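You operate a simulated robot arm through the tools that you are given. There is no shell and no other tool. Be economical: measure what you need, move in short steps, check, and stop when the job is done.

Carry out the task below with a simulated robot arm. There is one attempt and no reset: what you move stays moved.

TASK
Shut the FRAGILE carton, rub its tape down and stick the printed label on.
Fine: use the orange rubbing block and put it back; no pale patch may stay on the tape. Set down upright: rubbing block. What is to be rubbed or washed off counts as gone when no trace of it is left.
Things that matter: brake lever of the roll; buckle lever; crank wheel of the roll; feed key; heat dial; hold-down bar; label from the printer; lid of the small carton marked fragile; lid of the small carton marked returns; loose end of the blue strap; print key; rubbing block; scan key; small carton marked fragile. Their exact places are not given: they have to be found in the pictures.

It is judged by the outcome, as a careful person would: the job done as asked, and still so three seconds after it is handed in. It fails if anything else is knocked over, pushed out of place, dropped, spilled or broken.

THE ROBOT
A 5-joint arm with a two-finger parallel gripper on a trunk, on a base that drives. Base frame: it is fixed to the floor where the robot stands at the start and does not move with it; the origin is under the middle of the robot, x ahead of it, y to its left, z up; the surface under the hand at the start is at about z = 0.9. Readings come in m, rad, newtons and seconds.
It reaches about 1.134 m from its shoulder. Its first joint turns from -2.601 to 2.601 rad. Places, roughly: brake lever of the roll [0.2, -0.9, 1.1]; buckle lever [1.3, -0.2, 1.2]; crank wheel of the roll [0.3, -0.8, 1.2]; feed key [-0.4, -1.6, 1]; heat dial [-0.5, -1.5, 1.1]; hold-down bar [0.2, -1.3, 1.1]; label from the printer [-0.5, -1.5, 1]; lid of the small carton marked fragile [0.8, -0.5, 1.1]; lid of the small carton marked returns [1.4, -0.5, 1]; loose end of the blue strap [1.2, -0.1, 1.2]; print key [-0.4, -1.3, 1]; rubbing block (8x5x6 cm) [0.5, -0.5, 0.9]; scan key [-0.6, -1.6, 0.9]; switch of the label printer [-0.5, -1.4, 1]; tilt tray [0.7, -0.4, 0.9]; top of the small carton marked fragile [0.8, -0.5, 1.1]. Payload 1.57 kg.
The TCP is the grasp point between the finger pads, 0.03 m short of the fingertips. In the tool frame z runs along the fingers and y along their closing line. The gripper opens to 0.11 m. The fingers are 0.024 m wide and 0.012 m thick; the gripper's body (0.048 by 0.112 m) begins 0.078 m behind the TCP.
Orientation is that of the tool frame in the base frame, as [roll, pitch, yaw] about the fixed x, y, z axes, in that order (R = Rz(yaw) Ry(pitch) Rx(roll)). With the fingers straight down and closing along the base's y, the tool's x points along the base's -x, its y along +y and its z along -z.

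THE INTERFACE
- The arm moves only by the tool arm_command. Its argument "rows" is a list that holds one entry, the list of rows, each a list of 7 numbers: the shift along the tool's x, y, z in cm, then the turn, a rotation vector about the tool's x, y, z in rad, then the gripper command, from -1 (shut) to 1 (fully open), values between in proportion. In form: [[[dx, dy, dz, wx, wy, wz, hand], ...]]. A call has 1 to 10 rows; each row shifts and turns the commanded pose from where the row before left it, along the tool's axes as they then stand. Rows are played at 5 a second. More than 0.05 m and 0.15 rad between two rows, or a gripper value outside its range, and nothing of the call is played. A pose out of reach is approached as far as the arm can. The call stops where the force on the tool passes 40 N (or 10 N more than at its start, if that is more) or the arm is blocked; 0.2 s more then pass. Each finger travels about 0.072 m/s and halts on what it meets, pressing with about 22 N; the grip force reading is that of the motor and also rises with nothing between the fingers. The clock runs only during rows and for 0.2 s after the last one: add rows that do not move to give the fingers time. The reply holds the time, the measured pose of the TCP, the force on the tool along the base axes, the opening and the grip force, in the units named above and with some noise, with the torque about the TCP (base axes, N m) and any sound that the robot's microphone picked up.
- Cameras (640 x 400 px; columns grow to the right, rows downward): "scene" is now at [0.0099, 0.1074, 1.8678]; the picture's right is [-0.75, -0.66, -0.00], its down [-0.45, 0.52, -0.73] and it looks along [0.48, -0.55, -0.69] (base axes); focal length 271 px, centre (320, 200). "wrist" rides on the gripper at [0.07, 0.016, -0.141] in the tool frame; the picture's right is [-0.23, 0.97, 0.00], its down [-0.86, -0.20, -0.48] and it looks along [-0.47, -0.11, 0.88] (tool axes); focal length 222 px, centre (320, 200).
- grab_frame(camera): a new picture of that camera. It takes no simulated time.
- move_column(by): slides the trunk up (or, below 0, down) by that many m; the arm and the scene camera ride with it, the base frame stays. It gives what a move gives, with no picture.
- base_move(legs): drives the robot by 1 to 6 legs, each [ahead, turn to the left] in m and rad, along the robot's own axes; the way and the turn of a leg run together, so that a leg with both is an arc; at most 1.5 m and 3.142 rad a leg. The arm and the cameras ride along, it lands a little off, and it stops where it bumps. It gives what a move gives.
- turn_head(pan, tilt): turns the head with the scene camera to pan (to the left, within 2.705 rad either way) and tilt (down, from -0.506 to 1.204), counted from straight ahead of the robot. It gives what a move gives.
- pixel_to_xyz(camera, pixels): for up to 12 pixels [column, row] of the newest picture of that camera ("zoom" is the newest enlarged one), the place [x, y, z] in the base frame of the surface seen there, good to about 0.002 m. It takes no simulated time.
- inspect(camera, box): a new picture of the part [left, top, right, bottom] of that camera's present view, enlarged. It takes no simulated time.
- hand_in(): hands the job in; it is judged then, once.

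Keep the steps short. Do not move on a guess: measure, check each grasp and each placing, and mend mistakes. In all there are 80 turns and 48 pictures (those below and enlarged ones count). Leave the gripper open and the arm clear of the work at the hand-in unless told otherwise, and finish with a single line.

The tools are called after "Call:" as a command line: name --argument value ..., lists and objects as JSON in quotes. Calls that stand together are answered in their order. arm_command: Moves the arm, as the interface text tells. Its arguments: {"type":"object","properties":{"rows":{"type":"array"}},"required":["rows"]} The other tools are called the same way: move_column (by) slides the trunk up or down; base_move (legs) drives the base; turn_head (pan, tilt) turns the head that bears the scene camera; grab_frame (camera) takes a picture; pixel_to_xyz (camera, pixels) gives the place of the surface under pixels of a picture; inspect (camera, box) takes an enlarged picture of a part of a camera's view; hand_in () hands the job in.

At the start:

```text
clock: 0.0
eef_pos: [0.7687, -0.2786, 1.1499]
orientation: [-3.141, 0.001, -3.141]
ft_force: [0.7, -0.2, 0.0]
moment: [-0.01, 0.0, 0.05]
width: 0.11
gripper_force: 0.0
trunk travel left (down, up): [-0.883, 0.087]
robot x, y, heading: [0.0051, -0.0044, 0.0]
head pan, tilt: [-0.848, 0.757]
```

scene: 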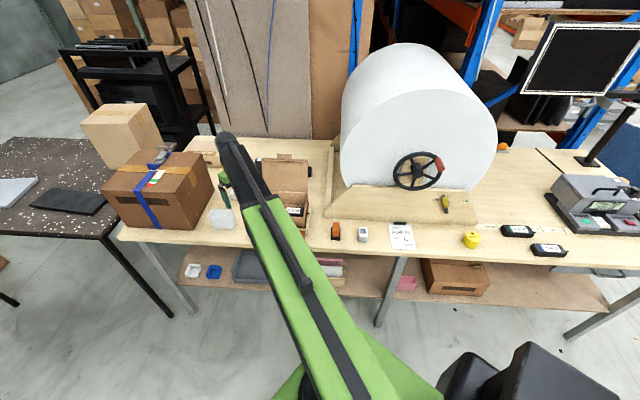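
wrist: 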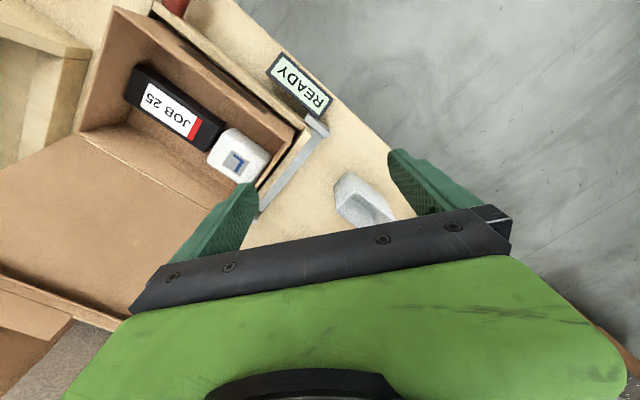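

I see the open carton around pixel (285,185), an orange block at (336,230), and the printer at right. I take enlarged views of the carton and of the note and printer.

Call:
inspect --camera "scene" --box '[200, 130, 440, 280]'

Call:
inspect --camera "scene" --box '[440, 120, 640, 270]'

```text
2.67 times, centred on (320, 205) of scene
```

zoom: 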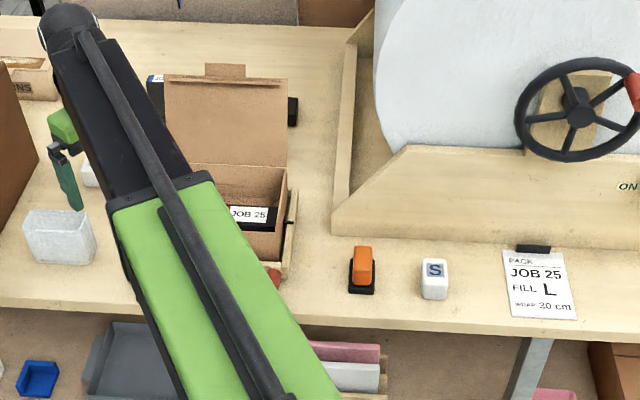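

```text
2.67 times, centred on (540, 195) of scene
```

zoom: 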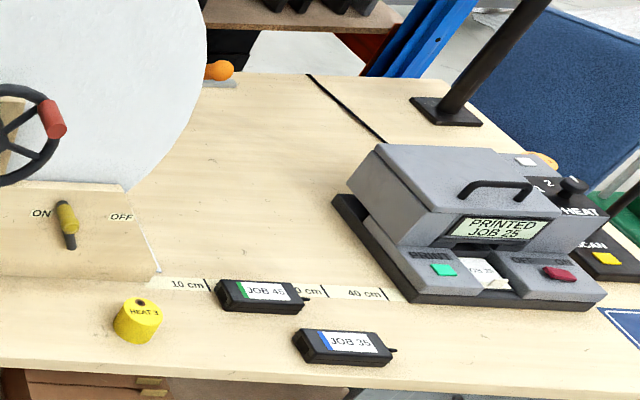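

The open carton holds JOB 25 and the printer reads PRINTED JOB 25. The arm hides part of the carton, so I move it to the left (+y) and up.

Call:
arm_command --rows '[[[0, 0, -5, 0, 0, 0, 1], [0, 5, -3, 0, 0, 0, 1], [1, 5, 0, 0, 0, 0, 1], [1, 5, 0, 0, 0, 0, 1], [1, 5, 0, 0, 0, 0, 1], [1, 5, 0, 0, 0, 0, 1], [0, 5, 0, 0, 0, 0, 1], [0, 5, 0, 0, 0, 0, 1], [0, 5, 0, 0, 0, 0, 1], [0, 5, 0, 0, 0, 0, 1]]]'

Call:
grab_frame --camera "scene"

```text
refused: row 2 steps farther than a row can; nothing moved
```

```text
43 pictures are left
```

scene: 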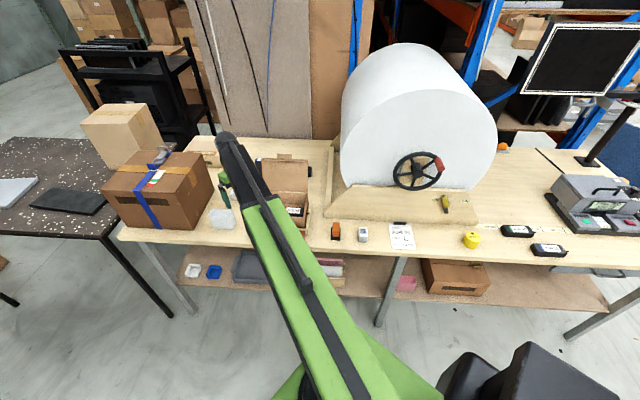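

The row limit of 5 cm was exceeded, so nothing moved. I repeat it with shorter rows.

Call:
arm_command --rows '[[[0, 0, -4.9, 0, 0, 0, 1], [0, 0, -4.9, 0, 0, 0, 1], [0.5, 4.8, 0, 0, 0, 0, 1], [0.5, 4.8, 0, 0, 0, 0, 1], [0.5, 4.8, 0, 0, 0, 0, 1], [0.5, 4.8, 0, 0, 0, 0, 1], [0, 4.9, 0, 0, 0, 0, 1], [0, 4.9, 0, 0, 0, 0, 1], [0, 4.9, 0, 0, 0, 0, 1], [0, 4.9, 0, 0, 0, 0, 1]]]'

Call:
inspect --camera "scene" --box '[200, 130, 360, 250]'

```text
clock: 2.2
eef_pos: [0.7442, 0.1159, 1.1494]
orientation: [3.141, 0.001, 3.14]
ft_force: [-0.2, 0.5, -0.3]
moment: [0.0, 0.0, -0.03]
width: 0.11
gripper_force: 0.0
out of reach, approached as far as the arm can: row 1, 2
trunk travel left (down, up): [-0.883, 0.087]
robot x, y, heading: [-0.0, -0.0004, -0.003]
head pan, tilt: [-0.848, 0.757]
```

```text
3.33 times, centred on (280, 190) of scene
```

zoom: 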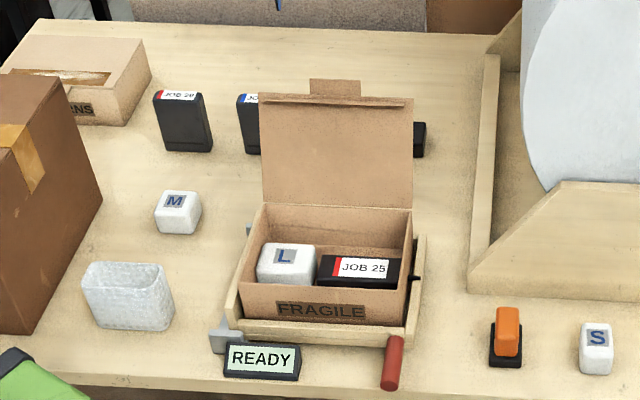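

Now the carton is clear: lid hinged at the far side, standing up. I measure lid, rim, handle and block.

Call:
pixel_to_xyz --camera "zoom" --pixels '[[335, 84], [335, 95], [270, 110], [405, 110], [270, 195], [402, 200], [250, 290], [395, 318], [322, 298], [393, 350], [508, 320], [505, 355]]'

Call:
pixel_to_xyz --camera "zoom" --pixels '[[265, 362], [230, 335], [235, 300], [410, 300], [420, 250], [450, 330], [500, 312], [516, 312], [515, 350], [596, 345], [508, 343], [340, 322]]'

Call:
grab_frame --camera "wrist"

```text
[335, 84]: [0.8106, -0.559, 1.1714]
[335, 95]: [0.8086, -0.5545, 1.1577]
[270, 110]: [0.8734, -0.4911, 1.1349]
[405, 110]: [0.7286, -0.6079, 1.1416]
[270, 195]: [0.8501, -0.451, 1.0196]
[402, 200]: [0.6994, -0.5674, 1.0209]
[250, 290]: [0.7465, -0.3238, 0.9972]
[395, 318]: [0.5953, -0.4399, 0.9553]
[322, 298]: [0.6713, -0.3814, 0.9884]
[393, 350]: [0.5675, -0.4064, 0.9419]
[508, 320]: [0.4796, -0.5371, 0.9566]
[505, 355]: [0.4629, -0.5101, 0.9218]
```

```text
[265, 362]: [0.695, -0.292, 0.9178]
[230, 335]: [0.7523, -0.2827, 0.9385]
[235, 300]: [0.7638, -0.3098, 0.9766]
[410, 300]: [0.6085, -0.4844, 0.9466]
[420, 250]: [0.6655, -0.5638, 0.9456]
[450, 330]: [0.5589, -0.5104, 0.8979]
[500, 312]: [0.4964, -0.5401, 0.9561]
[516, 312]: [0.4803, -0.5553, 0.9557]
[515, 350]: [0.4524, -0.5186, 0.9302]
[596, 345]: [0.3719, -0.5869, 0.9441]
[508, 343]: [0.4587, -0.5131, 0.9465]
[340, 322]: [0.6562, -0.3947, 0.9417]
```

```text
41 pictures are left
```

wrist: 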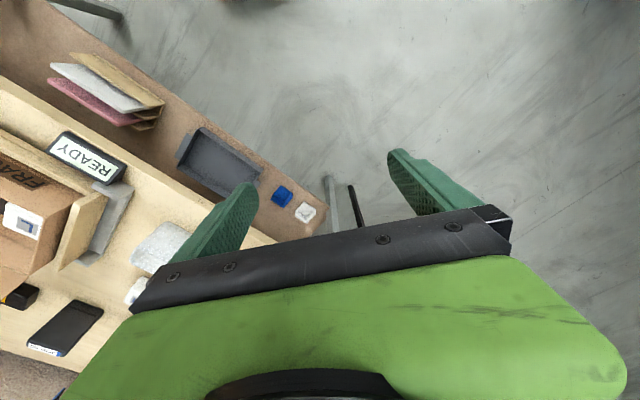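

The carton sits tilted about 9° toward the bench front, with hinge line along (-0.79,-0.61). I want the robot squarely in front of it, closer in. First I fold the arm in and check floor clearance and my own base in the picture.

Call:
arm_command --rows '[[[4.9, 0, 0, 0, 0, 0, 1], [4.9, 0, 0, 0, 0, 0, 1], [4.9, 0, 0, 0, 0, 0, 1], [4.9, 0, 0, 0, 0, 0, 1], [4.9, 0, 0, 0, 0, 0, 1], [0, 0, -4.9, 0, 0, 0, 1], [0, 0, -4.9, 0, 0, 0, 1], [0, 0, -4.9, 0, 0, 0, 1]]]'

Call:
move_column --by 0.085

Call:
turn_head --pan -0.9 --tilt 1.1

Call:
grab_frame --camera "scene"

```text
clock: 4.0
eef_pos: [0.5596, 0.1223, 1.1492]
orientation: [-3.14, 0.001, 3.141]
ft_force: [0.7, 0.2, 0.8]
moment: [0.01, -0.02, -0.02]
width: 0.11
gripper_force: 0.1
out of reach, approached as far as the arm can: row 4, 5, 6, 7, 8
trunk travel left (down, up): [-0.883, 0.087]
robot x, y, heading: [-0.0011, 0.0002, -0.001]
head pan, tilt: [-0.848, 0.757]
```

```text
clock: 5.2
eef_pos: [0.5604, 0.1234, 1.2359]
orientation: [-3.14, 0.0, -3.141]
ft_force: [0.0, 0.8, 0.4]
moment: [-0.01, 0.0, -0.03]
width: 0.1099
gripper_force: 0.1
trunk travel left (down, up): [-0.968, 0.002]
robot x, y, heading: [0.0001, 0.0008, -0.001]
head pan, tilt: [-0.848, 0.757]
```

```text
clock: 6.0
eef_pos: [0.5597, 0.1229, 1.2356]
orientation: [3.141, -0.001, 3.141]
ft_force: [-0.4, -0.1, 0.7]
moment: [-0.01, 0.02, -0.03]
width: 0.1099
gripper_force: 0.0
trunk travel left (down, up): [-0.968, 0.002]
robot x, y, heading: [-0.0015, 0.0028, 0.0]
head pan, tilt: [-0.901, 1.1]
```

```text
40 pictures are left
```

scene: 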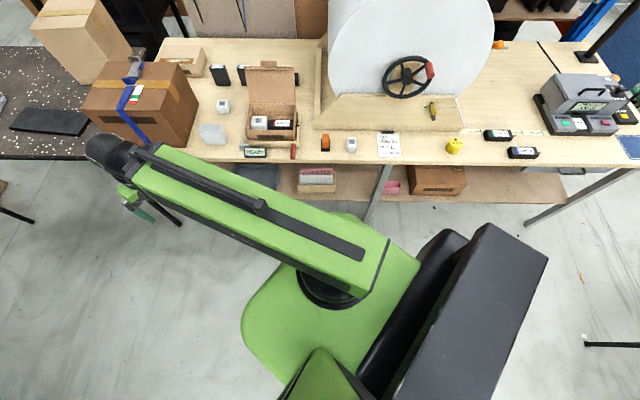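

The arm is a swivel with a telescoping boom. I measure where my own base and black cabinet, the arm axis, and the bench edge are, to see whether there is room to shift.

Call:
pixel_to_xyz --camera "scene" --pixels '[[330, 300], [490, 225], [547, 258], [440, 235], [250, 320], [420, 262], [345, 215], [250, 162], [420, 165], [600, 165], [340, 360], [115, 145]]'

Call:
pixel_to_xyz --camera "scene" --pixels '[[480, 380], [400, 390], [300, 390], [190, 110], [150, 105], [110, 60], [40, 125], [130, 115], [180, 85], [590, 125], [560, 105], [270, 68]]'

```text
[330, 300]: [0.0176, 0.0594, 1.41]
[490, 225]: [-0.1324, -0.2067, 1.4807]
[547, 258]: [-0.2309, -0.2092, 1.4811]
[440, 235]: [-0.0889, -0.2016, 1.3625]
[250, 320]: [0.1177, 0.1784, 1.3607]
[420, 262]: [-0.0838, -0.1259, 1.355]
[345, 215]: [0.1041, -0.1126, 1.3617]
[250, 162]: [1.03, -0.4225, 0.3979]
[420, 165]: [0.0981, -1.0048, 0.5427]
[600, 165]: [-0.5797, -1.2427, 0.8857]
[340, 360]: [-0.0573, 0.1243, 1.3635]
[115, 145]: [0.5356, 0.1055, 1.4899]
```

```text
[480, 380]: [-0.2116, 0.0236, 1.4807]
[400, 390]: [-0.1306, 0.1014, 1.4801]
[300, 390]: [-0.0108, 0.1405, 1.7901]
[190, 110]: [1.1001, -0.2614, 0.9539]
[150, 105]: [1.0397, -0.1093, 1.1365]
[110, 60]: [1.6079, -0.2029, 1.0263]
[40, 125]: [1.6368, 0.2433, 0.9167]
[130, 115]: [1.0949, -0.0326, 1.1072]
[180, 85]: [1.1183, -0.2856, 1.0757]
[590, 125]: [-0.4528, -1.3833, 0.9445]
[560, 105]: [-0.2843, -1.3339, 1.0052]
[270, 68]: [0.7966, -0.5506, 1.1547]
```

The trunk's footprint is about 0.3 m in radius and the bench edge is 0.6 m away, so there is room. I drive 0.30 m along the bench to the left, then turn to face the carton squarely (heading about -0.914).

Call:
base_move --legs '[[0, 0.656], [0.3, 0], [0, -1.57]]'

Call:
turn_head --pan 0.0 --tilt 0.85

Call:
grab_frame --camera "scene"

```text
clock: 13.7
eef_pos: [0.687, -0.1741, 1.235]
orientation: [-3.14, -0.001, 2.242]
ft_force: [0.3, 0.7, -0.4]
moment: [-0.1, 0.05, -0.02]
width: 0.1097
gripper_force: 0.0
trunk travel left (down, up): [-0.968, 0.002]
robot x, y, heading: [0.2157, 0.1696, -0.893]
head pan, tilt: [-0.901, 1.1]
```

```text
clock: 14.9
eef_pos: [0.6852, -0.1767, 1.2348]
orientation: [3.141, -0.002, 2.241]
ft_force: [0.4, -0.6, -0.3]
moment: [-0.03, 0.0, 0.0]
width: 0.11
gripper_force: 0.1
trunk travel left (down, up): [-0.968, 0.002]
robot x, y, heading: [0.2187, 0.1681, -0.893]
head pan, tilt: [0.0, 0.85]
```

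```text
39 pictures are left
```

scene: 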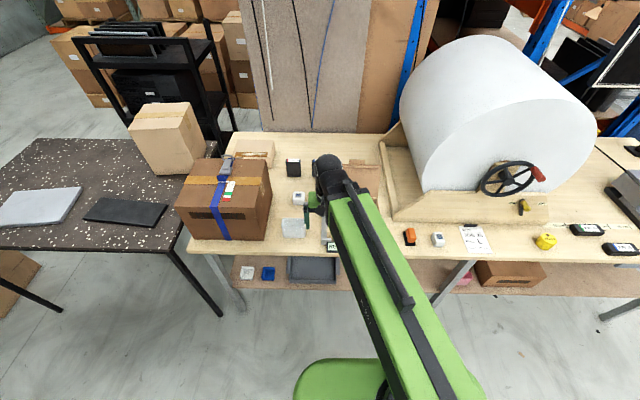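

Tool axes now: x toward me, y to the left along the bench, z down. Lid top is 1.17 m high; my fingertips are at 1.205. I shut the gripper and pass over the lid to a spot behind it.

Call:
arm_command --rows '[[[-4.2, -1.3, 0, 0, 0, 0, -1], [-4.2, -1.3, 0, 0, 0, 0, -1], [-4.2, -1.3, 0, 0, 0, 0, -1], [-4.2, -1.3, 0, 0, 0, 0, -1], [-4.2, -1.3, 0, 0, 0, 0, -1], [-4.2, -1.3, 0, 0, 0, 0, -1], [-4.2, -1.3, 0, 0, 0, 0, -1], [-4.2, -1.3, 0, 0, 0, 0, -1], [-4.2, -1.3, 0, 0, 0, 0, -1], [-4.2, -1.3, 0, 0, 0, 0, -1]]]'

Call:
grab_frame --camera "wrist"

Call:
inspect --camera "scene" --box '[260, 110, 440, 260]'

```text
clock: 17.1
eef_pos: [0.8276, -0.5555, 1.2353]
orientation: [-3.141, 0.002, 2.24]
ft_force: [0.0, 1.3, 0.2]
moment: [-0.03, -0.05, 0.0]
width: 0.0
gripper_force: 20.8
out of reach, approached as far as the arm can: row 6, 10
trunk travel left (down, up): [-0.968, 0.002]
robot x, y, heading: [0.2132, 0.168, -0.888]
head pan, tilt: [0.0, 0.85]
```

```text
38 pictures are left
```

wrist: 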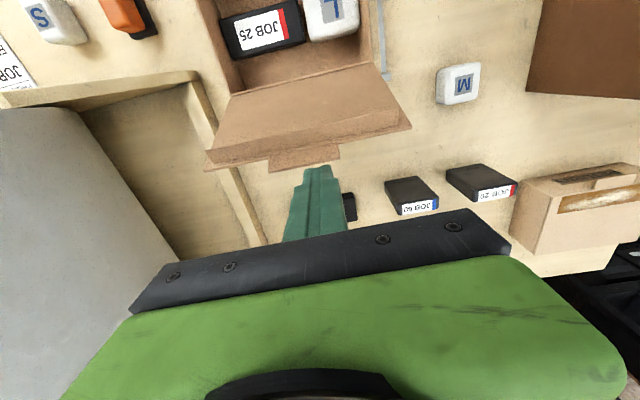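

```text
2.67 times, centred on (350, 185) of scene
```

zoom: 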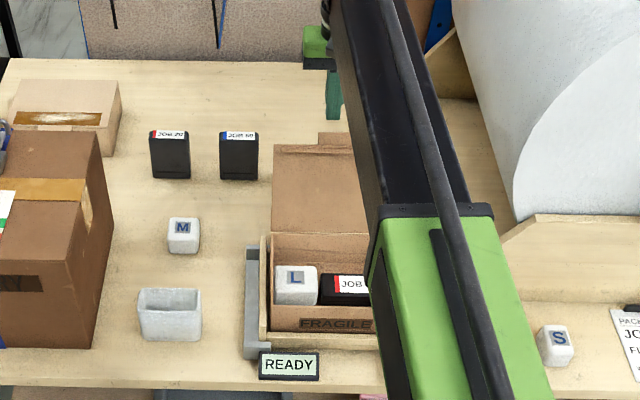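

Reach ran out with the fingers just above the lid's edge (lid visible directly below). I drive 7 cm ahead, which takes the fingers clear behind it.

Call:
base_move --legs '[[0.08, 0]]'

Call:
grab_frame --camera "wrist"

```text
clock: 18.1
eef_pos: [0.8796, -0.6179, 1.2343]
orientation: [3.141, 0.002, 2.241]
ft_force: [0.1, -1.9, -0.3]
moment: [0.03, 0.01, -0.02]
width: 0.0001
gripper_force: 21.6
trunk travel left (down, up): [-0.968, 0.002]
robot x, y, heading: [0.2659, 0.1066, -0.892]
head pan, tilt: [0.0, 0.85]
```

```text
36 pictures are left
```

wrist: 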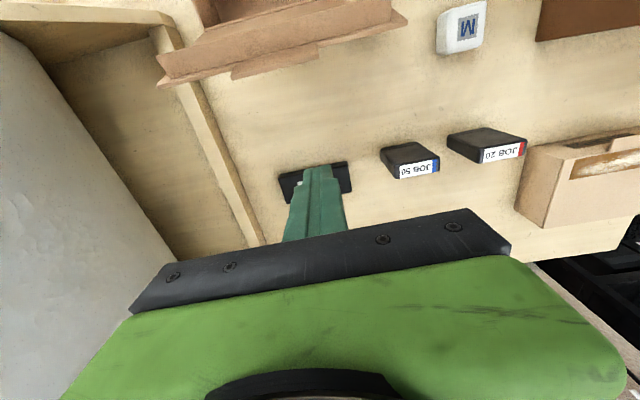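

Fingers are now about 9 cm behind the lid, above only a low cartridge. I lower 8.5 cm and draw toward me to begin swinging the lid.

Call:
arm_command --rows '[[[0, 0, 4.3, 0, 0, 0, -1], [0, 0, 4.2, 0, 0, 0, -1], [4, 0, 0, 0, 0, 0, -1], [4, 0, 0, 0, 0, 0, -1], [3, 0, 0, 0, 0, 0, -1], [3, 0, 0, 0, 0, 0, -1], [3, 0, 0, 0, 0, 0, -1], [3, 0, 0, 0, 0, 0, -1]]]'

Call:
grab_frame --camera "wrist"

```text
clock: 19.9
eef_pos: [0.753, -0.4588, 1.235]
orientation: [-3.14, 0.004, 2.24]
ft_force: [0.0, 0.2, 0.1]
moment: [-0.01, 0.02, 0.04]
width: 0.0001
gripper_force: 21.5
out of reach, approached as far as the arm can: row 1, 2, 6
trunk travel left (down, up): [-0.968, 0.002]
robot x, y, heading: [0.2646, 0.1093, -0.89]
head pan, tilt: [0.0, 0.85]
```

```text
35 pictures are left
```

wrist: 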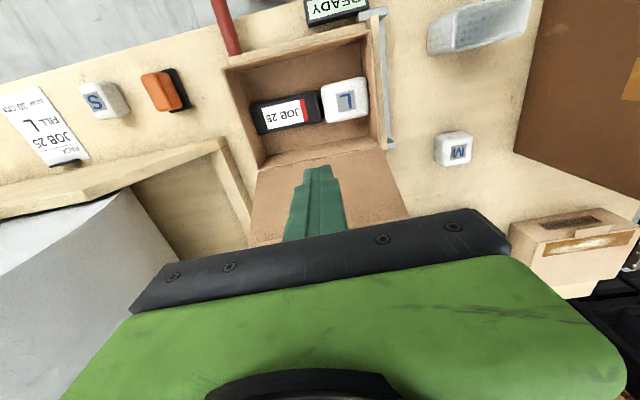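

Height doesn't change with the arm; only the trunk gives vertical motion. The lid was not touched. I go back behind it, then lower by the trunk.

Call:
arm_command --rows '[[[-4, 0, 0, 0, 0, 0, -1], [-4, 0, 0, 0, 0, 0, -1], [-3, 0, 0, 0, 0, 0, -1], [-3, 0, 0, 0, 0, 0, -1], [-3, 0, 0, 0, 0, 0, -1], [-3, 0, 0, 0, 0, 0, -1], [0, 0, 0, 0, 0, 0, -1]]]'

Call:
grab_frame --camera "wrist"

```text
clock: 21.5
eef_pos: [0.8785, -0.6169, 1.2343]
orientation: [3.14, 0.004, 2.242]
ft_force: [-0.2, 0.7, 0.5]
moment: [0.03, -0.01, -0.01]
width: 0.0
gripper_force: 21.4
trunk travel left (down, up): [-0.968, 0.002]
robot x, y, heading: [0.2657, 0.1064, -0.894]
head pan, tilt: [0.0, 0.85]
```

```text
34 pictures are left
```

wrist: 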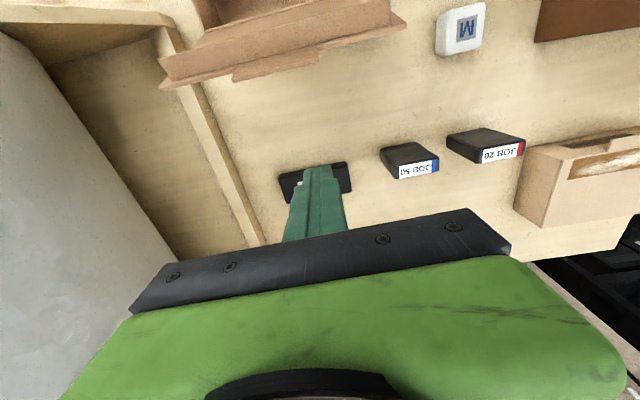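

Behind the lid again. Now the trunk goes down 8.5 cm (tips to 1.12, boom still above the lid top), then I pull toward me.

Call:
move_column --by -0.085

Call:
arm_command --rows '[[[4, 0, 0, 0, 0, 0, -1], [4, 0, 0, 0, 0, 0, -1], [3, 0, 0, 0, 0, 0, -1], [3, 0, 0, 0, 0, 0, -1], [3, 0, 0, 0, 0, 0, -1]]]'

Call:
grab_frame --camera "wrist"

```text
clock: 22.7
eef_pos: [0.8783, -0.6161, 1.1487]
orientation: [-3.141, 0.004, 2.241]
ft_force: [-0.5, 0.0, 0.3]
moment: [0.02, -0.02, -0.01]
width: 0.0
gripper_force: 21.5
trunk travel left (down, up): [-0.883, 0.087]
robot x, y, heading: [0.2655, 0.1047, -0.891]
head pan, tilt: [0.0, 0.85]
```

```text
clock: 23.9
eef_pos: [0.7747, -0.4817, 1.1502]
orientation: [3.141, 0.004, 2.241]
ft_force: [-0.2, 1.1, 0.2]
moment: [0.0, -0.02, 0.01]
width: 0.0001
gripper_force: 21.2
out of reach, approached as far as the arm can: row 3
trunk travel left (down, up): [-0.883, 0.087]
robot x, y, heading: [0.2678, 0.1072, -0.889]
head pan, tilt: [0.0, 0.85]
```

```text
33 pictures are left
```

wrist: 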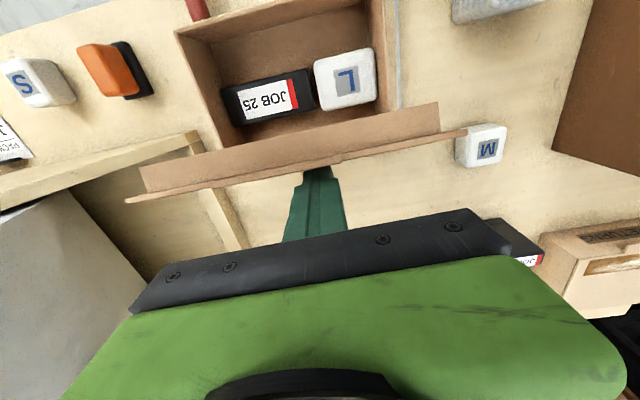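

The lid now stands about upright with the fingers behind it. I keep pulling.

Call:
arm_command --rows '[[[3, 0, 0, 0, 0, 0, -1], [3, 0, 0, 0, 0, 0, -1], [3, 0, 0, 0, 0, 0, -1], [2, 0, 0, 0, 0, 0, -1], [0, 0, 0, 0, 0, 0, -1]]]'

Call:
grab_frame --camera "wrist"

```text
clock: 25.1
eef_pos: [0.7058, -0.3958, 1.1498]
orientation: [-3.139, 0.003, 2.241]
ft_force: [0.0, -0.3, 0.2]
moment: [0.02, -0.01, 0.02]
width: 0.0
gripper_force: 21.3
trunk travel left (down, up): [-0.883, 0.087]
robot x, y, heading: [0.2678, 0.1045, -0.898]
head pan, tilt: [0.0, 0.85]
```

```text
32 pictures are left
```

wrist: 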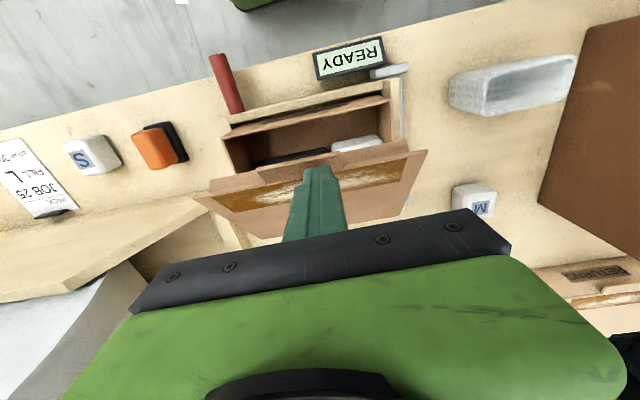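

The tape is on the lid's outside, across its front part. I check from the scene camera where the fingertip is relative to the lid's edge.

Call:
inspect --camera "scene" --box '[280, 130, 440, 260]'

Call:
pixel_to_xyz --camera "wrist" --pixels '[[300, 172], [380, 148], [260, 195], [310, 168], [410, 190], [215, 200], [370, 190], [270, 195]]'

```text
3.08 times, centred on (360, 195) of scene
```

zoom: 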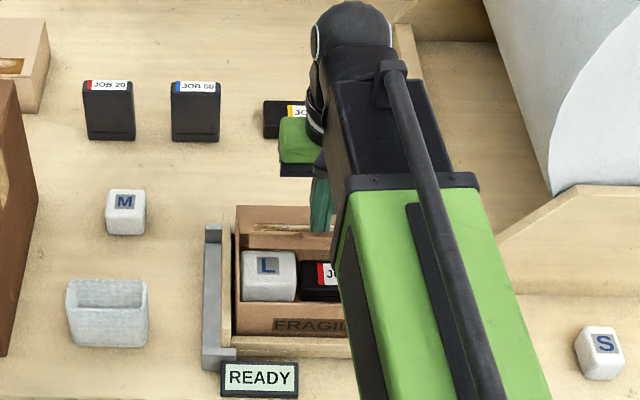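

```text
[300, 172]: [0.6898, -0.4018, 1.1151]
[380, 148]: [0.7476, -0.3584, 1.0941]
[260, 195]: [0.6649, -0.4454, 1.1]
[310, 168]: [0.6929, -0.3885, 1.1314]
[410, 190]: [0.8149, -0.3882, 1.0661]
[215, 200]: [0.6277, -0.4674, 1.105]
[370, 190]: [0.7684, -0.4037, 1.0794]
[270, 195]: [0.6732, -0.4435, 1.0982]
```

The lid leans at about 30°, front edge at about z 1.10 just below the fingertip. I shift 2 cm back onto the lid and lower the trunk to press it down.

Call:
arm_command --rows '[[[-2.2, 0, 0, 0, 0, 0, -1], [0, -1.5, 0, 0, 0, 0, -1]]]'

Call:
move_column --by -0.1

Call:
grab_frame --camera "wrist"

```text
clock: 25.7
eef_pos: [0.7056, -0.4246, 1.1503]
orientation: [3.141, 0.004, 2.241]
ft_force: [-1.3, -0.7, 0.1]
moment: [-0.02, 0.01, -0.01]
width: 0.0001
gripper_force: 20.9
trunk travel left (down, up): [-0.883, 0.087]
robot x, y, heading: [0.2653, 0.1055, -0.887]
head pan, tilt: [0.0, 0.85]
```

```text
clock: 27.1
eef_pos: [0.7057, -0.4239, 1.0505]
orientation: [-3.141, 0.004, 2.24]
ft_force: [-0.2, -1.0, 0.2]
moment: [-0.01, 0.0, -0.02]
width: 0.0
gripper_force: 21.6
trunk travel left (down, up): [-0.783, 0.187]
robot x, y, heading: [0.2671, 0.1073, -0.892]
head pan, tilt: [0.0, 0.85]
```

```text
30 pictures are left
```

wrist: 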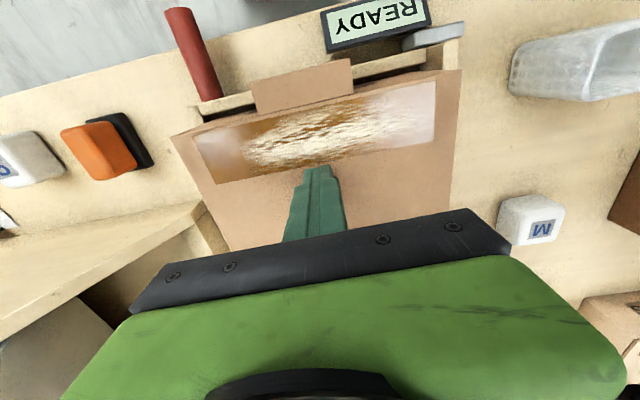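

The lid is almost down; the tape with pale, wrinkled patches shows. I press down another 1.2 cm, then a bit more by reading the force.

Call:
move_column --by -0.014

Call:
pixel_to_xyz --camera "wrist" --pixels '[[210, 180], [420, 130], [440, 200], [230, 245], [300, 90], [200, 140], [430, 85], [318, 168]]'

```text
clock: 27.5
eef_pos: [0.7059, -0.4242, 1.043]
orientation: [3.141, 0.007, 2.244]
ft_force: [-5.6, 7.6, 24.9]
moment: [0.34, 0.25, -0.04]
width: 0.0001
gripper_force: 21.3
trunk travel left (down, up): [-0.775, 0.195]
robot x, y, heading: [0.2681, 0.1055, -0.896]
head pan, tilt: [0.0, 0.85]
stopped: the force on the tool passed its limit at 185 N (the readings are from after the stop); the commanded pose is now the measured one
```

```text
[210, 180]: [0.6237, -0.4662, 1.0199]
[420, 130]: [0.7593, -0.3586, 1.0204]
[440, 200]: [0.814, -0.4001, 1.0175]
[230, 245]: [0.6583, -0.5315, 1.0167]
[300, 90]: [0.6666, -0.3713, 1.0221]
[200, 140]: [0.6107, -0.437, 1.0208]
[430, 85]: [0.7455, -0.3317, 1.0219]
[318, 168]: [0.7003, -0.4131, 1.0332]
```

The lid was already flat at z≈1.02, so that press met the closed lid. I release it upward and look.

Call:
move_column --by 0.09

Call:
grab_frame --camera "wrist"

```text
clock: 28.8
eef_pos: [0.7078, -0.4247, 1.132]
orientation: [3.141, 0.01, 2.241]
ft_force: [0.4, -0.7, -1.5]
moment: [0.02, -0.01, 0.01]
width: 0.0001
gripper_force: 21.7
trunk travel left (down, up): [-0.865, 0.105]
robot x, y, heading: [0.2692, 0.1093, -0.887]
head pan, tilt: [0.0, 0.85]
```

```text
29 pictures are left
```

wrist: 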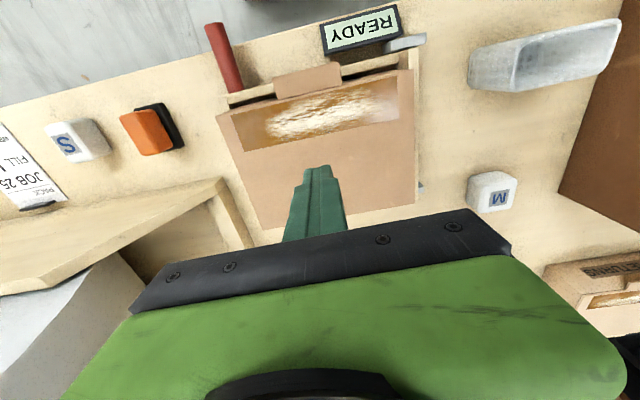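

The lid stays shut. I measure its front edge and tape, plus the rubbing block's position, from this picture.

Call:
pixel_to_xyz --camera "wrist" --pixels '[[240, 148], [238, 115], [396, 120], [392, 86], [305, 80], [400, 190], [265, 210], [130, 135], [160, 128], [148, 150], [155, 108], [178, 140]]'

Call:
inspect --camera "wrist" --box '[200, 50, 440, 200]'

```text
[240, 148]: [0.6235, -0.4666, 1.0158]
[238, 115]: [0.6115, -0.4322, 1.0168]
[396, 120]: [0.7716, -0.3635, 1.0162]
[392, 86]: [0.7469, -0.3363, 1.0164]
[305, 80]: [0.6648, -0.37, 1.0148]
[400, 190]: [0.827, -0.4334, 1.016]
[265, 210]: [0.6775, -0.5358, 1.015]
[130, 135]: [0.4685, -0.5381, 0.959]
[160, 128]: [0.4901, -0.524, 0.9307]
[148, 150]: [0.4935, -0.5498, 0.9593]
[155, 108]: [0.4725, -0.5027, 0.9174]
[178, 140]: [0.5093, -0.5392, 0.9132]
```

```text
2.67 times, centred on (320, 125) of wrist
```

zoom: 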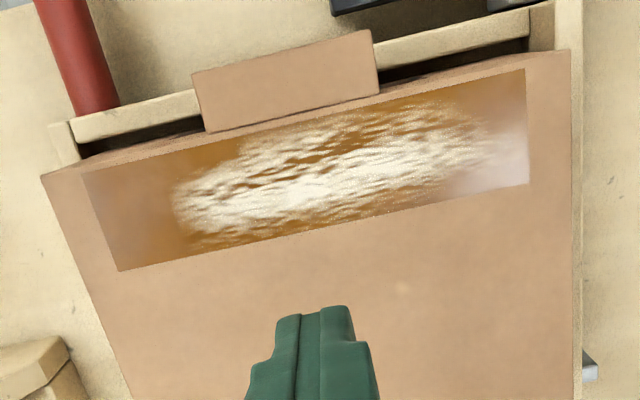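

The lid is shut flat at z≈1.016. The tape runs about 18.5 cm across and 5 cm deep. Next the orange block near (0.48,-0.535): I open the gripper and move above it.

Call:
arm_command --rows '[[[4, -2, 0, 0, 0, 0, -1], [2, -4, 0, 0, 0, 0, -1], [0, -4.6, 0, 0, 0, 0, 0], [0, -4.6, 0, 0, 0, 0, 1], [0, -4.8, 0, 0, 0, 0, 1], [-1, -4.6, 0, 0, 0, 0, 1], [0, 0, 0, 0, 0, 0, 1]]]'

Call:
grab_frame --camera "wrist"

Call:
grab_frame --camera "scene"

```text
clock: 30.4
eef_pos: [0.4819, -0.5383, 1.1324]
orientation: [3.142, 0.011, 2.241]
ft_force: [0.2, -0.6, -0.1]
moment: [-0.01, 0.0, -0.01]
width: 0.1101
gripper_force: 0.1
out of reach, approached as far as the arm can: row 3
trunk travel left (down, up): [-0.865, 0.105]
robot x, y, heading: [0.2671, 0.1081, -0.893]
head pan, tilt: [0.0, 0.85]
```

```text
27 pictures are left
```

wrist: 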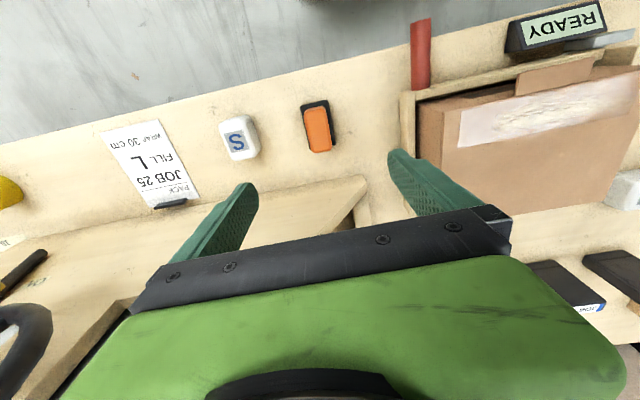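

```text
26 pictures are left
```

scene: 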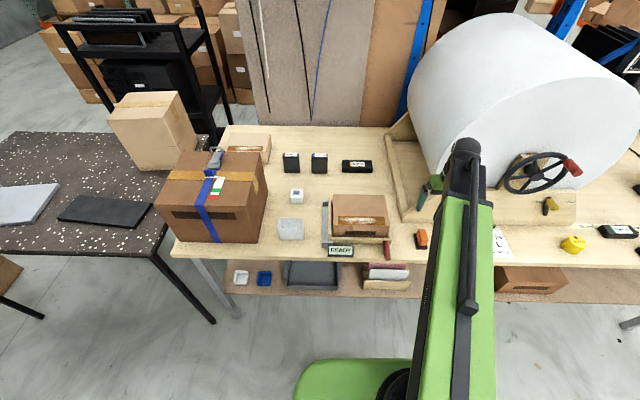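

I measure the block's outlines in this wrist picture.

Call:
pixel_to_xyz --camera "wrist" --pixels '[[307, 110], [328, 108], [331, 147], [313, 150], [304, 107], [324, 102], [336, 140], [318, 130], [320, 170], [300, 135], [360, 200], [340, 215]]'

Call:
inspect --camera "wrist" --box '[260, 70, 400, 170]'

```text
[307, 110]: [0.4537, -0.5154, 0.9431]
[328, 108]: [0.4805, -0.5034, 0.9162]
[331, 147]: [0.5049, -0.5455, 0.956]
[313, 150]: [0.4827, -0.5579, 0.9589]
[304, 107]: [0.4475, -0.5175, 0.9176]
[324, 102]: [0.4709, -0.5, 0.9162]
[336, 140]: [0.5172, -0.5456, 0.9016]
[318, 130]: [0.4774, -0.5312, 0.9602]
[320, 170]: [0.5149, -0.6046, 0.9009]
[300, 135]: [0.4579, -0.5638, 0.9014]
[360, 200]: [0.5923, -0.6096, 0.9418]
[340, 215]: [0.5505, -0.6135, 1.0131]
```

```text
4.00 times, centred on (330, 120) of wrist
```

zoom: 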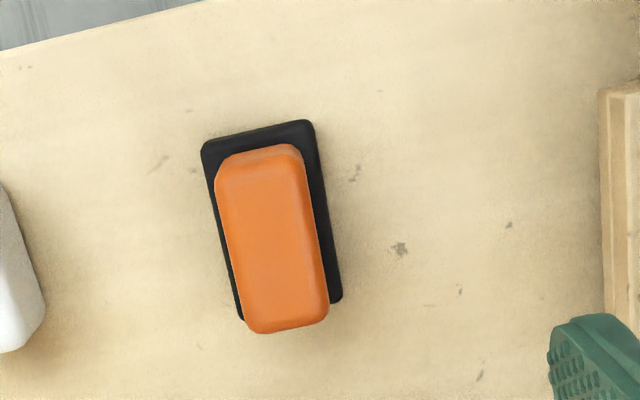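

I measure on the enlarged picture for accuracy.

Call:
pixel_to_xyz --camera "zoom" --pixels '[[230, 180], [290, 165], [318, 305], [255, 318], [272, 240], [208, 145], [305, 127], [334, 295], [225, 250], [308, 230]]'

Call:
pixel_to_xyz --camera "wrist" --pixels '[[245, 250], [365, 180], [362, 190], [350, 178], [240, 140], [425, 120]]'

```text
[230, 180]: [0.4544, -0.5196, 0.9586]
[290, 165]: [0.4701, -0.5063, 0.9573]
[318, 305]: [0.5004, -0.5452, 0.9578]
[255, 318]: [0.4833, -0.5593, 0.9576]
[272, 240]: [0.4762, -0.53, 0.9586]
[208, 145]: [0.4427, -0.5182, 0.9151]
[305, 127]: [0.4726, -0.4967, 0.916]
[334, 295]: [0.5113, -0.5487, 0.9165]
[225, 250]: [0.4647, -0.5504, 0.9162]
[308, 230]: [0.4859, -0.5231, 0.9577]
```

```text
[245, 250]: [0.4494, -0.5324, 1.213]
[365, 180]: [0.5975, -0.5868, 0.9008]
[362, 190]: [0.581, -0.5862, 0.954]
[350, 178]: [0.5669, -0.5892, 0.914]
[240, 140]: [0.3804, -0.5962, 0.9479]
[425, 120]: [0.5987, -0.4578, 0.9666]
```

Handle centre (0.477,-0.533), top 0.958, black base top 0.916; long axis heading about -0.935. I shift 0.75 cm, spin 0.034 rad, half-close the fingers, and lower the trunk so the tips stop just above the base.

Call:
arm_command --rows '[[[0.75, 0, 0, 0, 0, 0.034, 0.3], [0, 0, 0, 0, 0, 0, 0.3], [0, 0, 0, 0, 0, 0, 0.3]]]'

Call:
move_column --by -0.15

Call:
grab_frame --camera "wrist"

```text
clock: 31.2
eef_pos: [0.4801, -0.5323, 1.1326]
orientation: [3.141, 0.01, 2.208]
ft_force: [0.4, 0.7, 0.3]
moment: [-0.01, -0.01, 0.0]
width: 0.0716
gripper_force: 0.0
trunk travel left (down, up): [-0.865, 0.105]
robot x, y, heading: [0.2685, 0.1035, -0.896]
head pan, tilt: [0.0, 0.85]
```

```text
clock: 32.9
eef_pos: [0.4792, -0.5321, 0.9817]
orientation: [-3.14, 0.009, 2.208]
ft_force: [-0.8, 0.0, 0.4]
moment: [0.02, -0.01, 0.0]
width: 0.0715
gripper_force: 0.2
trunk travel left (down, up): [-0.715, 0.255]
robot x, y, heading: [0.2663, 0.1048, -0.888]
head pan, tilt: [0.0, 0.85]
```

```text
24 pictures are left
```

wrist: 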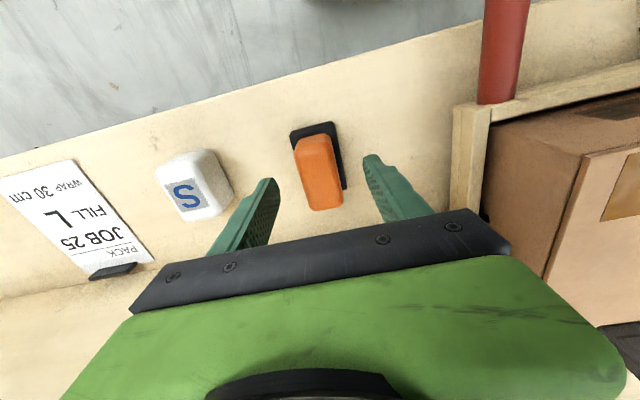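

The block lies centred between the fingers. I lower 2.8 cm more and close on the handle.

Call:
move_column --by -0.028

Call:
arm_command --rows '[[[0, 0, 0, 0, 0, 0, -1], [0, 0, 0, 0, 0, 0, -1], [0, 0, 0, 0, 0, 0, -1], [0, 0, 0, 0, 0, 0, -1]]]'

```text
clock: 33.6
eef_pos: [0.4783, -0.5315, 0.9542]
orientation: [3.142, 0.012, 2.209]
ft_force: [0.1, 0.3, -0.2]
moment: [-0.01, 0.0, 0.02]
width: 0.0714
gripper_force: 0.1
trunk travel left (down, up): [-0.687, 0.283]
robot x, y, heading: [0.2689, 0.1062, -0.893]
head pan, tilt: [0.0, 0.85]
```

```text
clock: 34.6
eef_pos: [0.4781, -0.5313, 0.9533]
orientation: [-3.14, 0.011, 2.207]
ft_force: [-0.2, -0.4, 1.0]
moment: [-0.01, 0.08, -0.02]
width: 0.0318
gripper_force: 21.8
trunk travel left (down, up): [-0.687, 0.283]
robot x, y, heading: [0.2627, 0.108, -0.893]
head pan, tilt: [0.0, 0.85]
```

Held at 3.2 cm width. Home pose noted: TCP (0.478,-0.531,0.953), yaw 2.207. I lift 15 cm and move over the right end of the tape.

Call:
move_column --by 0.15

Call:
arm_command --rows '[[[0, 4.2, 0, 0, 0, -0.02, -1], [-0.8, 4.2, 0, 0, 0, 0, -1], [-0.8, 4.2, 0, 0, 0, 0, -1], [-0.8, 4.1, 0, 0, 0, 0, -1], [0, 0, 0, 0, 0, 0, -1]]]'

Call:
grab_frame --camera "wrist"

```text
clock: 36.4
eef_pos: [0.4785, -0.5327, 1.1046]
orientation: [3.141, 0.01, 2.208]
ft_force: [-0.5, -0.3, -1.3]
moment: [0.03, 0.02, -0.02]
width: 0.0315
gripper_force: 22.0
trunk travel left (down, up): [-0.837, 0.133]
robot x, y, heading: [0.2685, 0.1082, -0.898]
head pan, tilt: [0.0, 0.85]
```

```text
clock: 37.6
eef_pos: [0.628, -0.454, 1.1033]
orientation: [3.141, 0.013, 2.228]
ft_force: [-0.3, -0.8, -2.5]
moment: [0.01, 0.01, 0.01]
width: 0.0316
gripper_force: 22.2
trunk travel left (down, up): [-0.837, 0.133]
robot x, y, heading: [0.2697, 0.1022, -0.894]
head pan, tilt: [0.0, 0.85]
```

```text
23 pictures are left
```

wrist: 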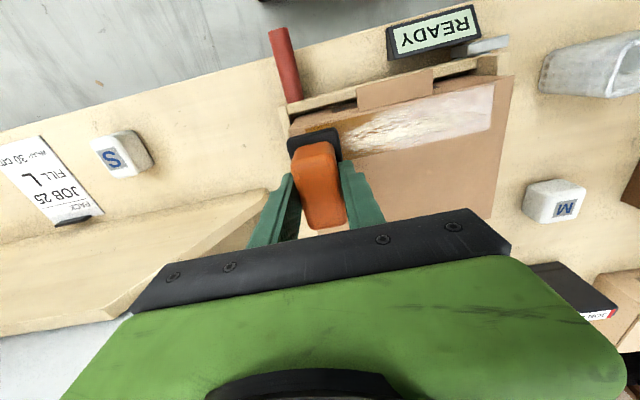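

Block is held upright over the tape's right end. I measure the tape's edges again for the sweep line.

Call:
pixel_to_xyz --camera "wrist" --pixels '[[493, 88], [490, 128], [345, 118], [350, 150], [420, 98], [425, 140], [510, 80], [495, 210], [295, 125], [430, 78], [288, 115]]'

```text
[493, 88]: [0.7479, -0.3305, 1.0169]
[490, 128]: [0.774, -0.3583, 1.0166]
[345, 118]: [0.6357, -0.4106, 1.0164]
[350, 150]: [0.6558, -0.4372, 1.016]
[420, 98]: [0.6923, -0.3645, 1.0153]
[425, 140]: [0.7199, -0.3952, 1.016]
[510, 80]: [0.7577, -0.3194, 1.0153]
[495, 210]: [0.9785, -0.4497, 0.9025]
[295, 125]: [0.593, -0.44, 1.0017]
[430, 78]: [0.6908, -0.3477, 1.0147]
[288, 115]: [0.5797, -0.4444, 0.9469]
```

Tape spans a=0.712–0.755, b≈0.205–0.393 on the lid plane z 1.016. The block's 8 cm length covers its depth. I lower 3.1 cm, then finer to contact.

Call:
move_column --by -0.031

Call:
move_column --by -0.003

```text
clock: 38.4
eef_pos: [0.6286, -0.4533, 1.074]
orientation: [-3.139, 0.01, 2.226]
ft_force: [-1.0, -0.1, -0.5]
moment: [-0.01, -0.02, 0.01]
width: 0.0319
gripper_force: 22.1
trunk travel left (down, up): [-0.806, 0.164]
robot x, y, heading: [0.2634, 0.1026, -0.893]
head pan, tilt: [0.0, 0.85]
```

```text
clock: 38.9
eef_pos: [0.6285, -0.454, 1.0702]
orientation: [-3.141, 0.009, 2.228]
ft_force: [-0.3, 0.4, -1.5]
moment: [0.01, 0.03, 0.02]
width: 0.0318
gripper_force: 22.3
trunk travel left (down, up): [-0.803, 0.167]
robot x, y, heading: [0.2668, 0.1081, -0.895]
head pan, tilt: [0.0, 0.85]
```

No contact yet. Another 1.5 mm, twice.

Call:
move_column --by -0.0015

Call:
move_column --by -0.001

```text
clock: 39.4
eef_pos: [0.6294, -0.4535, 1.0676]
orientation: [3.14, 0.011, 2.225]
ft_force: [0.3, -1.4, 3.9]
moment: [-0.19, -0.18, 0.0]
width: 0.0316
gripper_force: 21.5
trunk travel left (down, up): [-0.801, 0.169]
robot x, y, heading: [0.2688, 0.1011, -0.894]
head pan, tilt: [0.0, 0.85]
```

```text
clock: 39.9
eef_pos: [0.6286, -0.454, 1.0676]
orientation: [3.14, 0.011, 2.227]
ft_force: [0.9, -2.6, 11.4]
moment: [-0.37, -0.33, -0.02]
width: 0.0318
gripper_force: 22.0
trunk travel left (down, up): [-0.8, 0.17]
robot x, y, heading: [0.2651, 0.1083, -0.892]
head pan, tilt: [0.0, 0.85]
```

About 12 N of pressure. Now I sweep 16.5 cm to the left along the tape at steady speed.

Call:
arm_command --rows '[[[0, -0.5, 0, 0, 0, 0, -1], [0, 2.2, 0, 0, 0, 0, -1], [0, 2, 0, 0, 0, 0, -1], [0, 2, 0, 0, 0, 0, -1], [0, 2, 0, 0, 0, 0, -1], [0, 2, 0, 0, 0, 0, -1], [0, 2, 0, 0, 0, 0, -1], [0, 2, 0, 0, 0, 0, -1], [0, 2, 0, 0, 0, 0, -1], [0, 0.8, 0, 0, 0, 0, -1]]]'

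Call:
grab_frame --camera "wrist"

```text
clock: 42.1
eef_pos: [0.7585, -0.3521, 1.0668]
orientation: [-3.141, 0.011, 2.227]
ft_force: [-3.6, -3.3, 10.4]
moment: [-0.24, -0.02, -0.11]
width: 0.0318
gripper_force: 21.6
trunk travel left (down, up): [-0.8, 0.17]
robot x, y, heading: [0.2668, 0.1022, -0.888]
head pan, tilt: [0.0, 0.85]
```

```text
22 pictures are left
```

wrist: 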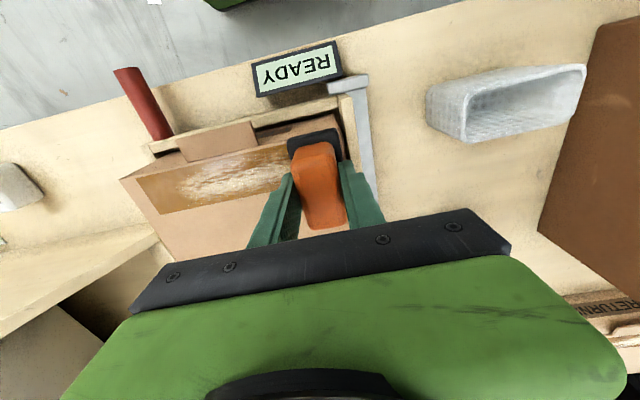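

The patches have faded but are still there. I press 1 mm harder and sweep back and forth.

Call:
move_column --by -0.001

Call:
arm_command --rows '[[[0, -2.1, 0, 0, 0, 0, -1], [0, -2, 0, 0, 0, 0, -1], [0, -2, 0, 0, 0, 0, -1], [0, -2, 0, 0, 0, 0, -1], [0, -2, 0, 0, 0, 0, -1], [0, -2, 0, 0, 0, 0, -1], [0, -2, 0, 0, 0, 0, -1], [0, -2, 0, 0, 0, 0, -1], [0, -0.4, 0, 0, 0, 0, -1]]]'

Call:
arm_command --rows '[[[0, 2.1, 0, 0, 0, 0, -1], [0, 2, 0, 0, 0, 0, -1], [0, 2, 0, 0, 0, 0, -1], [0, 2, 0, 0, 0, 0, -1], [0, 2, 0, 0, 0, 0, -1], [0, 2, 0, 0, 0, 0, -1], [0, 2, 0, 0, 0, 0, -1], [0, 2, 0, 0, 0, 0, -1], [0, 0.6, 0, 0, 0, 0, -1]]]'

Call:
grab_frame --camera "wrist"

```text
clock: 42.6
eef_pos: [0.7581, -0.3518, 1.0666]
orientation: [3.141, 0.009, 2.227]
ft_force: [-2.0, -2.5, 15.3]
moment: [-0.26, -0.08, -0.04]
width: 0.0318
gripper_force: 22.0
trunk travel left (down, up): [-0.799, 0.171]
robot x, y, heading: [0.2685, 0.1042, -0.887]
head pan, tilt: [0.0, 0.85]
```

```text
clock: 44.6
eef_pos: [0.6296, -0.4527, 1.0672]
orientation: [3.141, 0.01, 2.228]
ft_force: [1.4, 2.0, 5.1]
moment: [0.15, 0.03, 0.0]
width: 0.032
gripper_force: 21.7
trunk travel left (down, up): [-0.799, 0.171]
robot x, y, heading: [0.2668, 0.1041, -0.895]
head pan, tilt: [0.0, 0.85]
```

```text
clock: 46.6
eef_pos: [0.7597, -0.3504, 1.066]
orientation: [-3.141, 0.011, 2.228]
ft_force: [-3.1, -1.0, 5.8]
moment: [-0.05, 0.12, 0.04]
width: 0.0319
gripper_force: 21.8
trunk travel left (down, up): [-0.799, 0.171]
robot x, y, heading: [0.2676, 0.1036, -0.89]
head pan, tilt: [0.0, 0.85]
```

```text
21 pictures are left
```

wrist: 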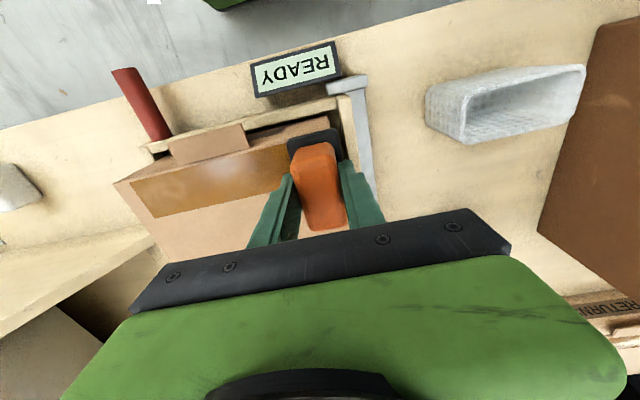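

Nearly gone; only slight glints remain. One more pressed pass each way, then a closer look.

Call:
move_column --by -0.001

Call:
arm_command --rows '[[[0, -2.1, 0, 0, 0, 0, -1], [0, -2, 0, 0, 0, 0, -1], [0, -2, 0, 0, 0, 0, -1], [0, -2, 0, 0, 0, 0, -1], [0, -2, 0, 0, 0, 0, -1], [0, -2, 0, 0, 0, 0, -1], [0, -2, 0, 0, 0, 0, -1], [0, -2, 0, 0, 0, 0, -1], [0, -0.6, 0, 0, 0, 0, -1]]]'

Call:
arm_command --rows '[[[0, 2.1, 0, 0, 0, 0, -1], [0, 2, 0, 0, 0, 0, -1], [0, 2, 0, 0, 0, 0, -1], [0, 2, 0, 0, 0, 0, -1], [0, 2, 0, 0, 0, 0, -1], [0, 2, 0, 0, 0, 0, -1], [0, 2, 0, 0, 0, 0, -1], [0, 2, 0, 0, 0, 0, -1], [0, 0.7, 0, 0, 0, 0, -1]]]'

Call:
move_column --by 0.05

Call:
arm_command --rows '[[[0, -4.5, 0, 0, 0, 0, -1], [1, -4.5, 0, 0, 0, 0, -1], [1, -4.5, 0, 0, 0, 0, -1], [1, -4.5, 0, 0, 0, 0, -1], [1, -4.5, 0, 0, 0, 0, -1], [0, -4.5, 0, 0, 0, 0, -1], [0, -4, 0, 0, 0, 0, -1]]]'

Call:
inspect --camera "wrist" --box '[300, 40, 640, 250]'

```text
clock: 47.1
eef_pos: [0.7597, -0.3502, 1.0667]
orientation: [-3.141, 0.011, 2.227]
ft_force: [-0.4, -1.8, 13.7]
moment: [-0.33, -0.16, -0.04]
width: 0.0316
gripper_force: 21.9
trunk travel left (down, up): [-0.798, 0.172]
robot x, y, heading: [0.2635, 0.1071, -0.894]
head pan, tilt: [0.0, 0.85]
```

```text
clock: 49.1
eef_pos: [0.6291, -0.4521, 1.0662]
orientation: [3.141, 0.011, 2.227]
ft_force: [3.6, 2.4, 10.6]
moment: [0.11, -0.15, -0.01]
width: 0.0318
gripper_force: 22.0
trunk travel left (down, up): [-0.798, 0.172]
robot x, y, heading: [0.2671, 0.1063, -0.891]
head pan, tilt: [0.0, 0.85]
```

```text
clock: 51.1
eef_pos: [0.7608, -0.3514, 1.0663]
orientation: [-3.141, 0.011, 2.228]
ft_force: [-4.3, -1.1, 11.0]
moment: [-0.07, 0.19, 0.0]
width: 0.0316
gripper_force: 22.1
trunk travel left (down, up): [-0.798, 0.172]
robot x, y, heading: [0.2659, 0.1056, -0.891]
head pan, tilt: [0.0, 0.85]
```

```text
clock: 52.0
eef_pos: [0.7613, -0.3507, 1.1152]
orientation: [-3.141, 0.012, 2.226]
ft_force: [0.0, 0.8, -0.9]
moment: [-0.01, -0.01, -0.01]
width: 0.0318
gripper_force: 22.4
trunk travel left (down, up): [-0.848, 0.122]
robot x, y, heading: [0.2691, 0.1039, -0.896]
head pan, tilt: [0.0, 0.85]
```

```text
clock: 53.6
eef_pos: [0.4901, -0.5076, 1.1145]
orientation: [-3.141, 0.01, 2.226]
ft_force: [-0.5, 0.5, -0.7]
moment: [-0.02, -0.03, 0.02]
width: 0.0319
gripper_force: 21.5
out of reach, approached as far as the arm can: row 4, 7
trunk travel left (down, up): [-0.848, 0.122]
robot x, y, heading: [0.2656, 0.107, -0.892]
head pan, tilt: [0.0, 0.85]
```

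```text
1.88 times, centred on (470, 145) of wrist
```

zoom: 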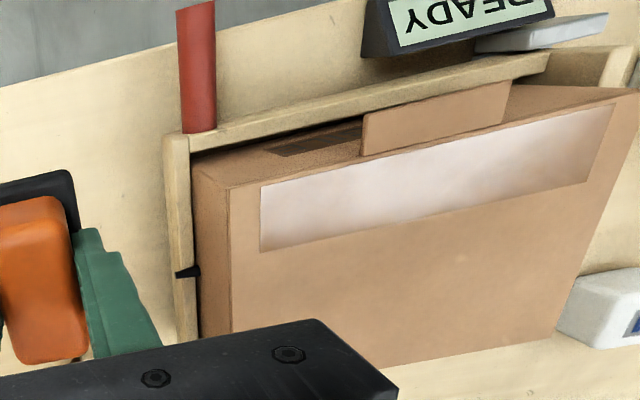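

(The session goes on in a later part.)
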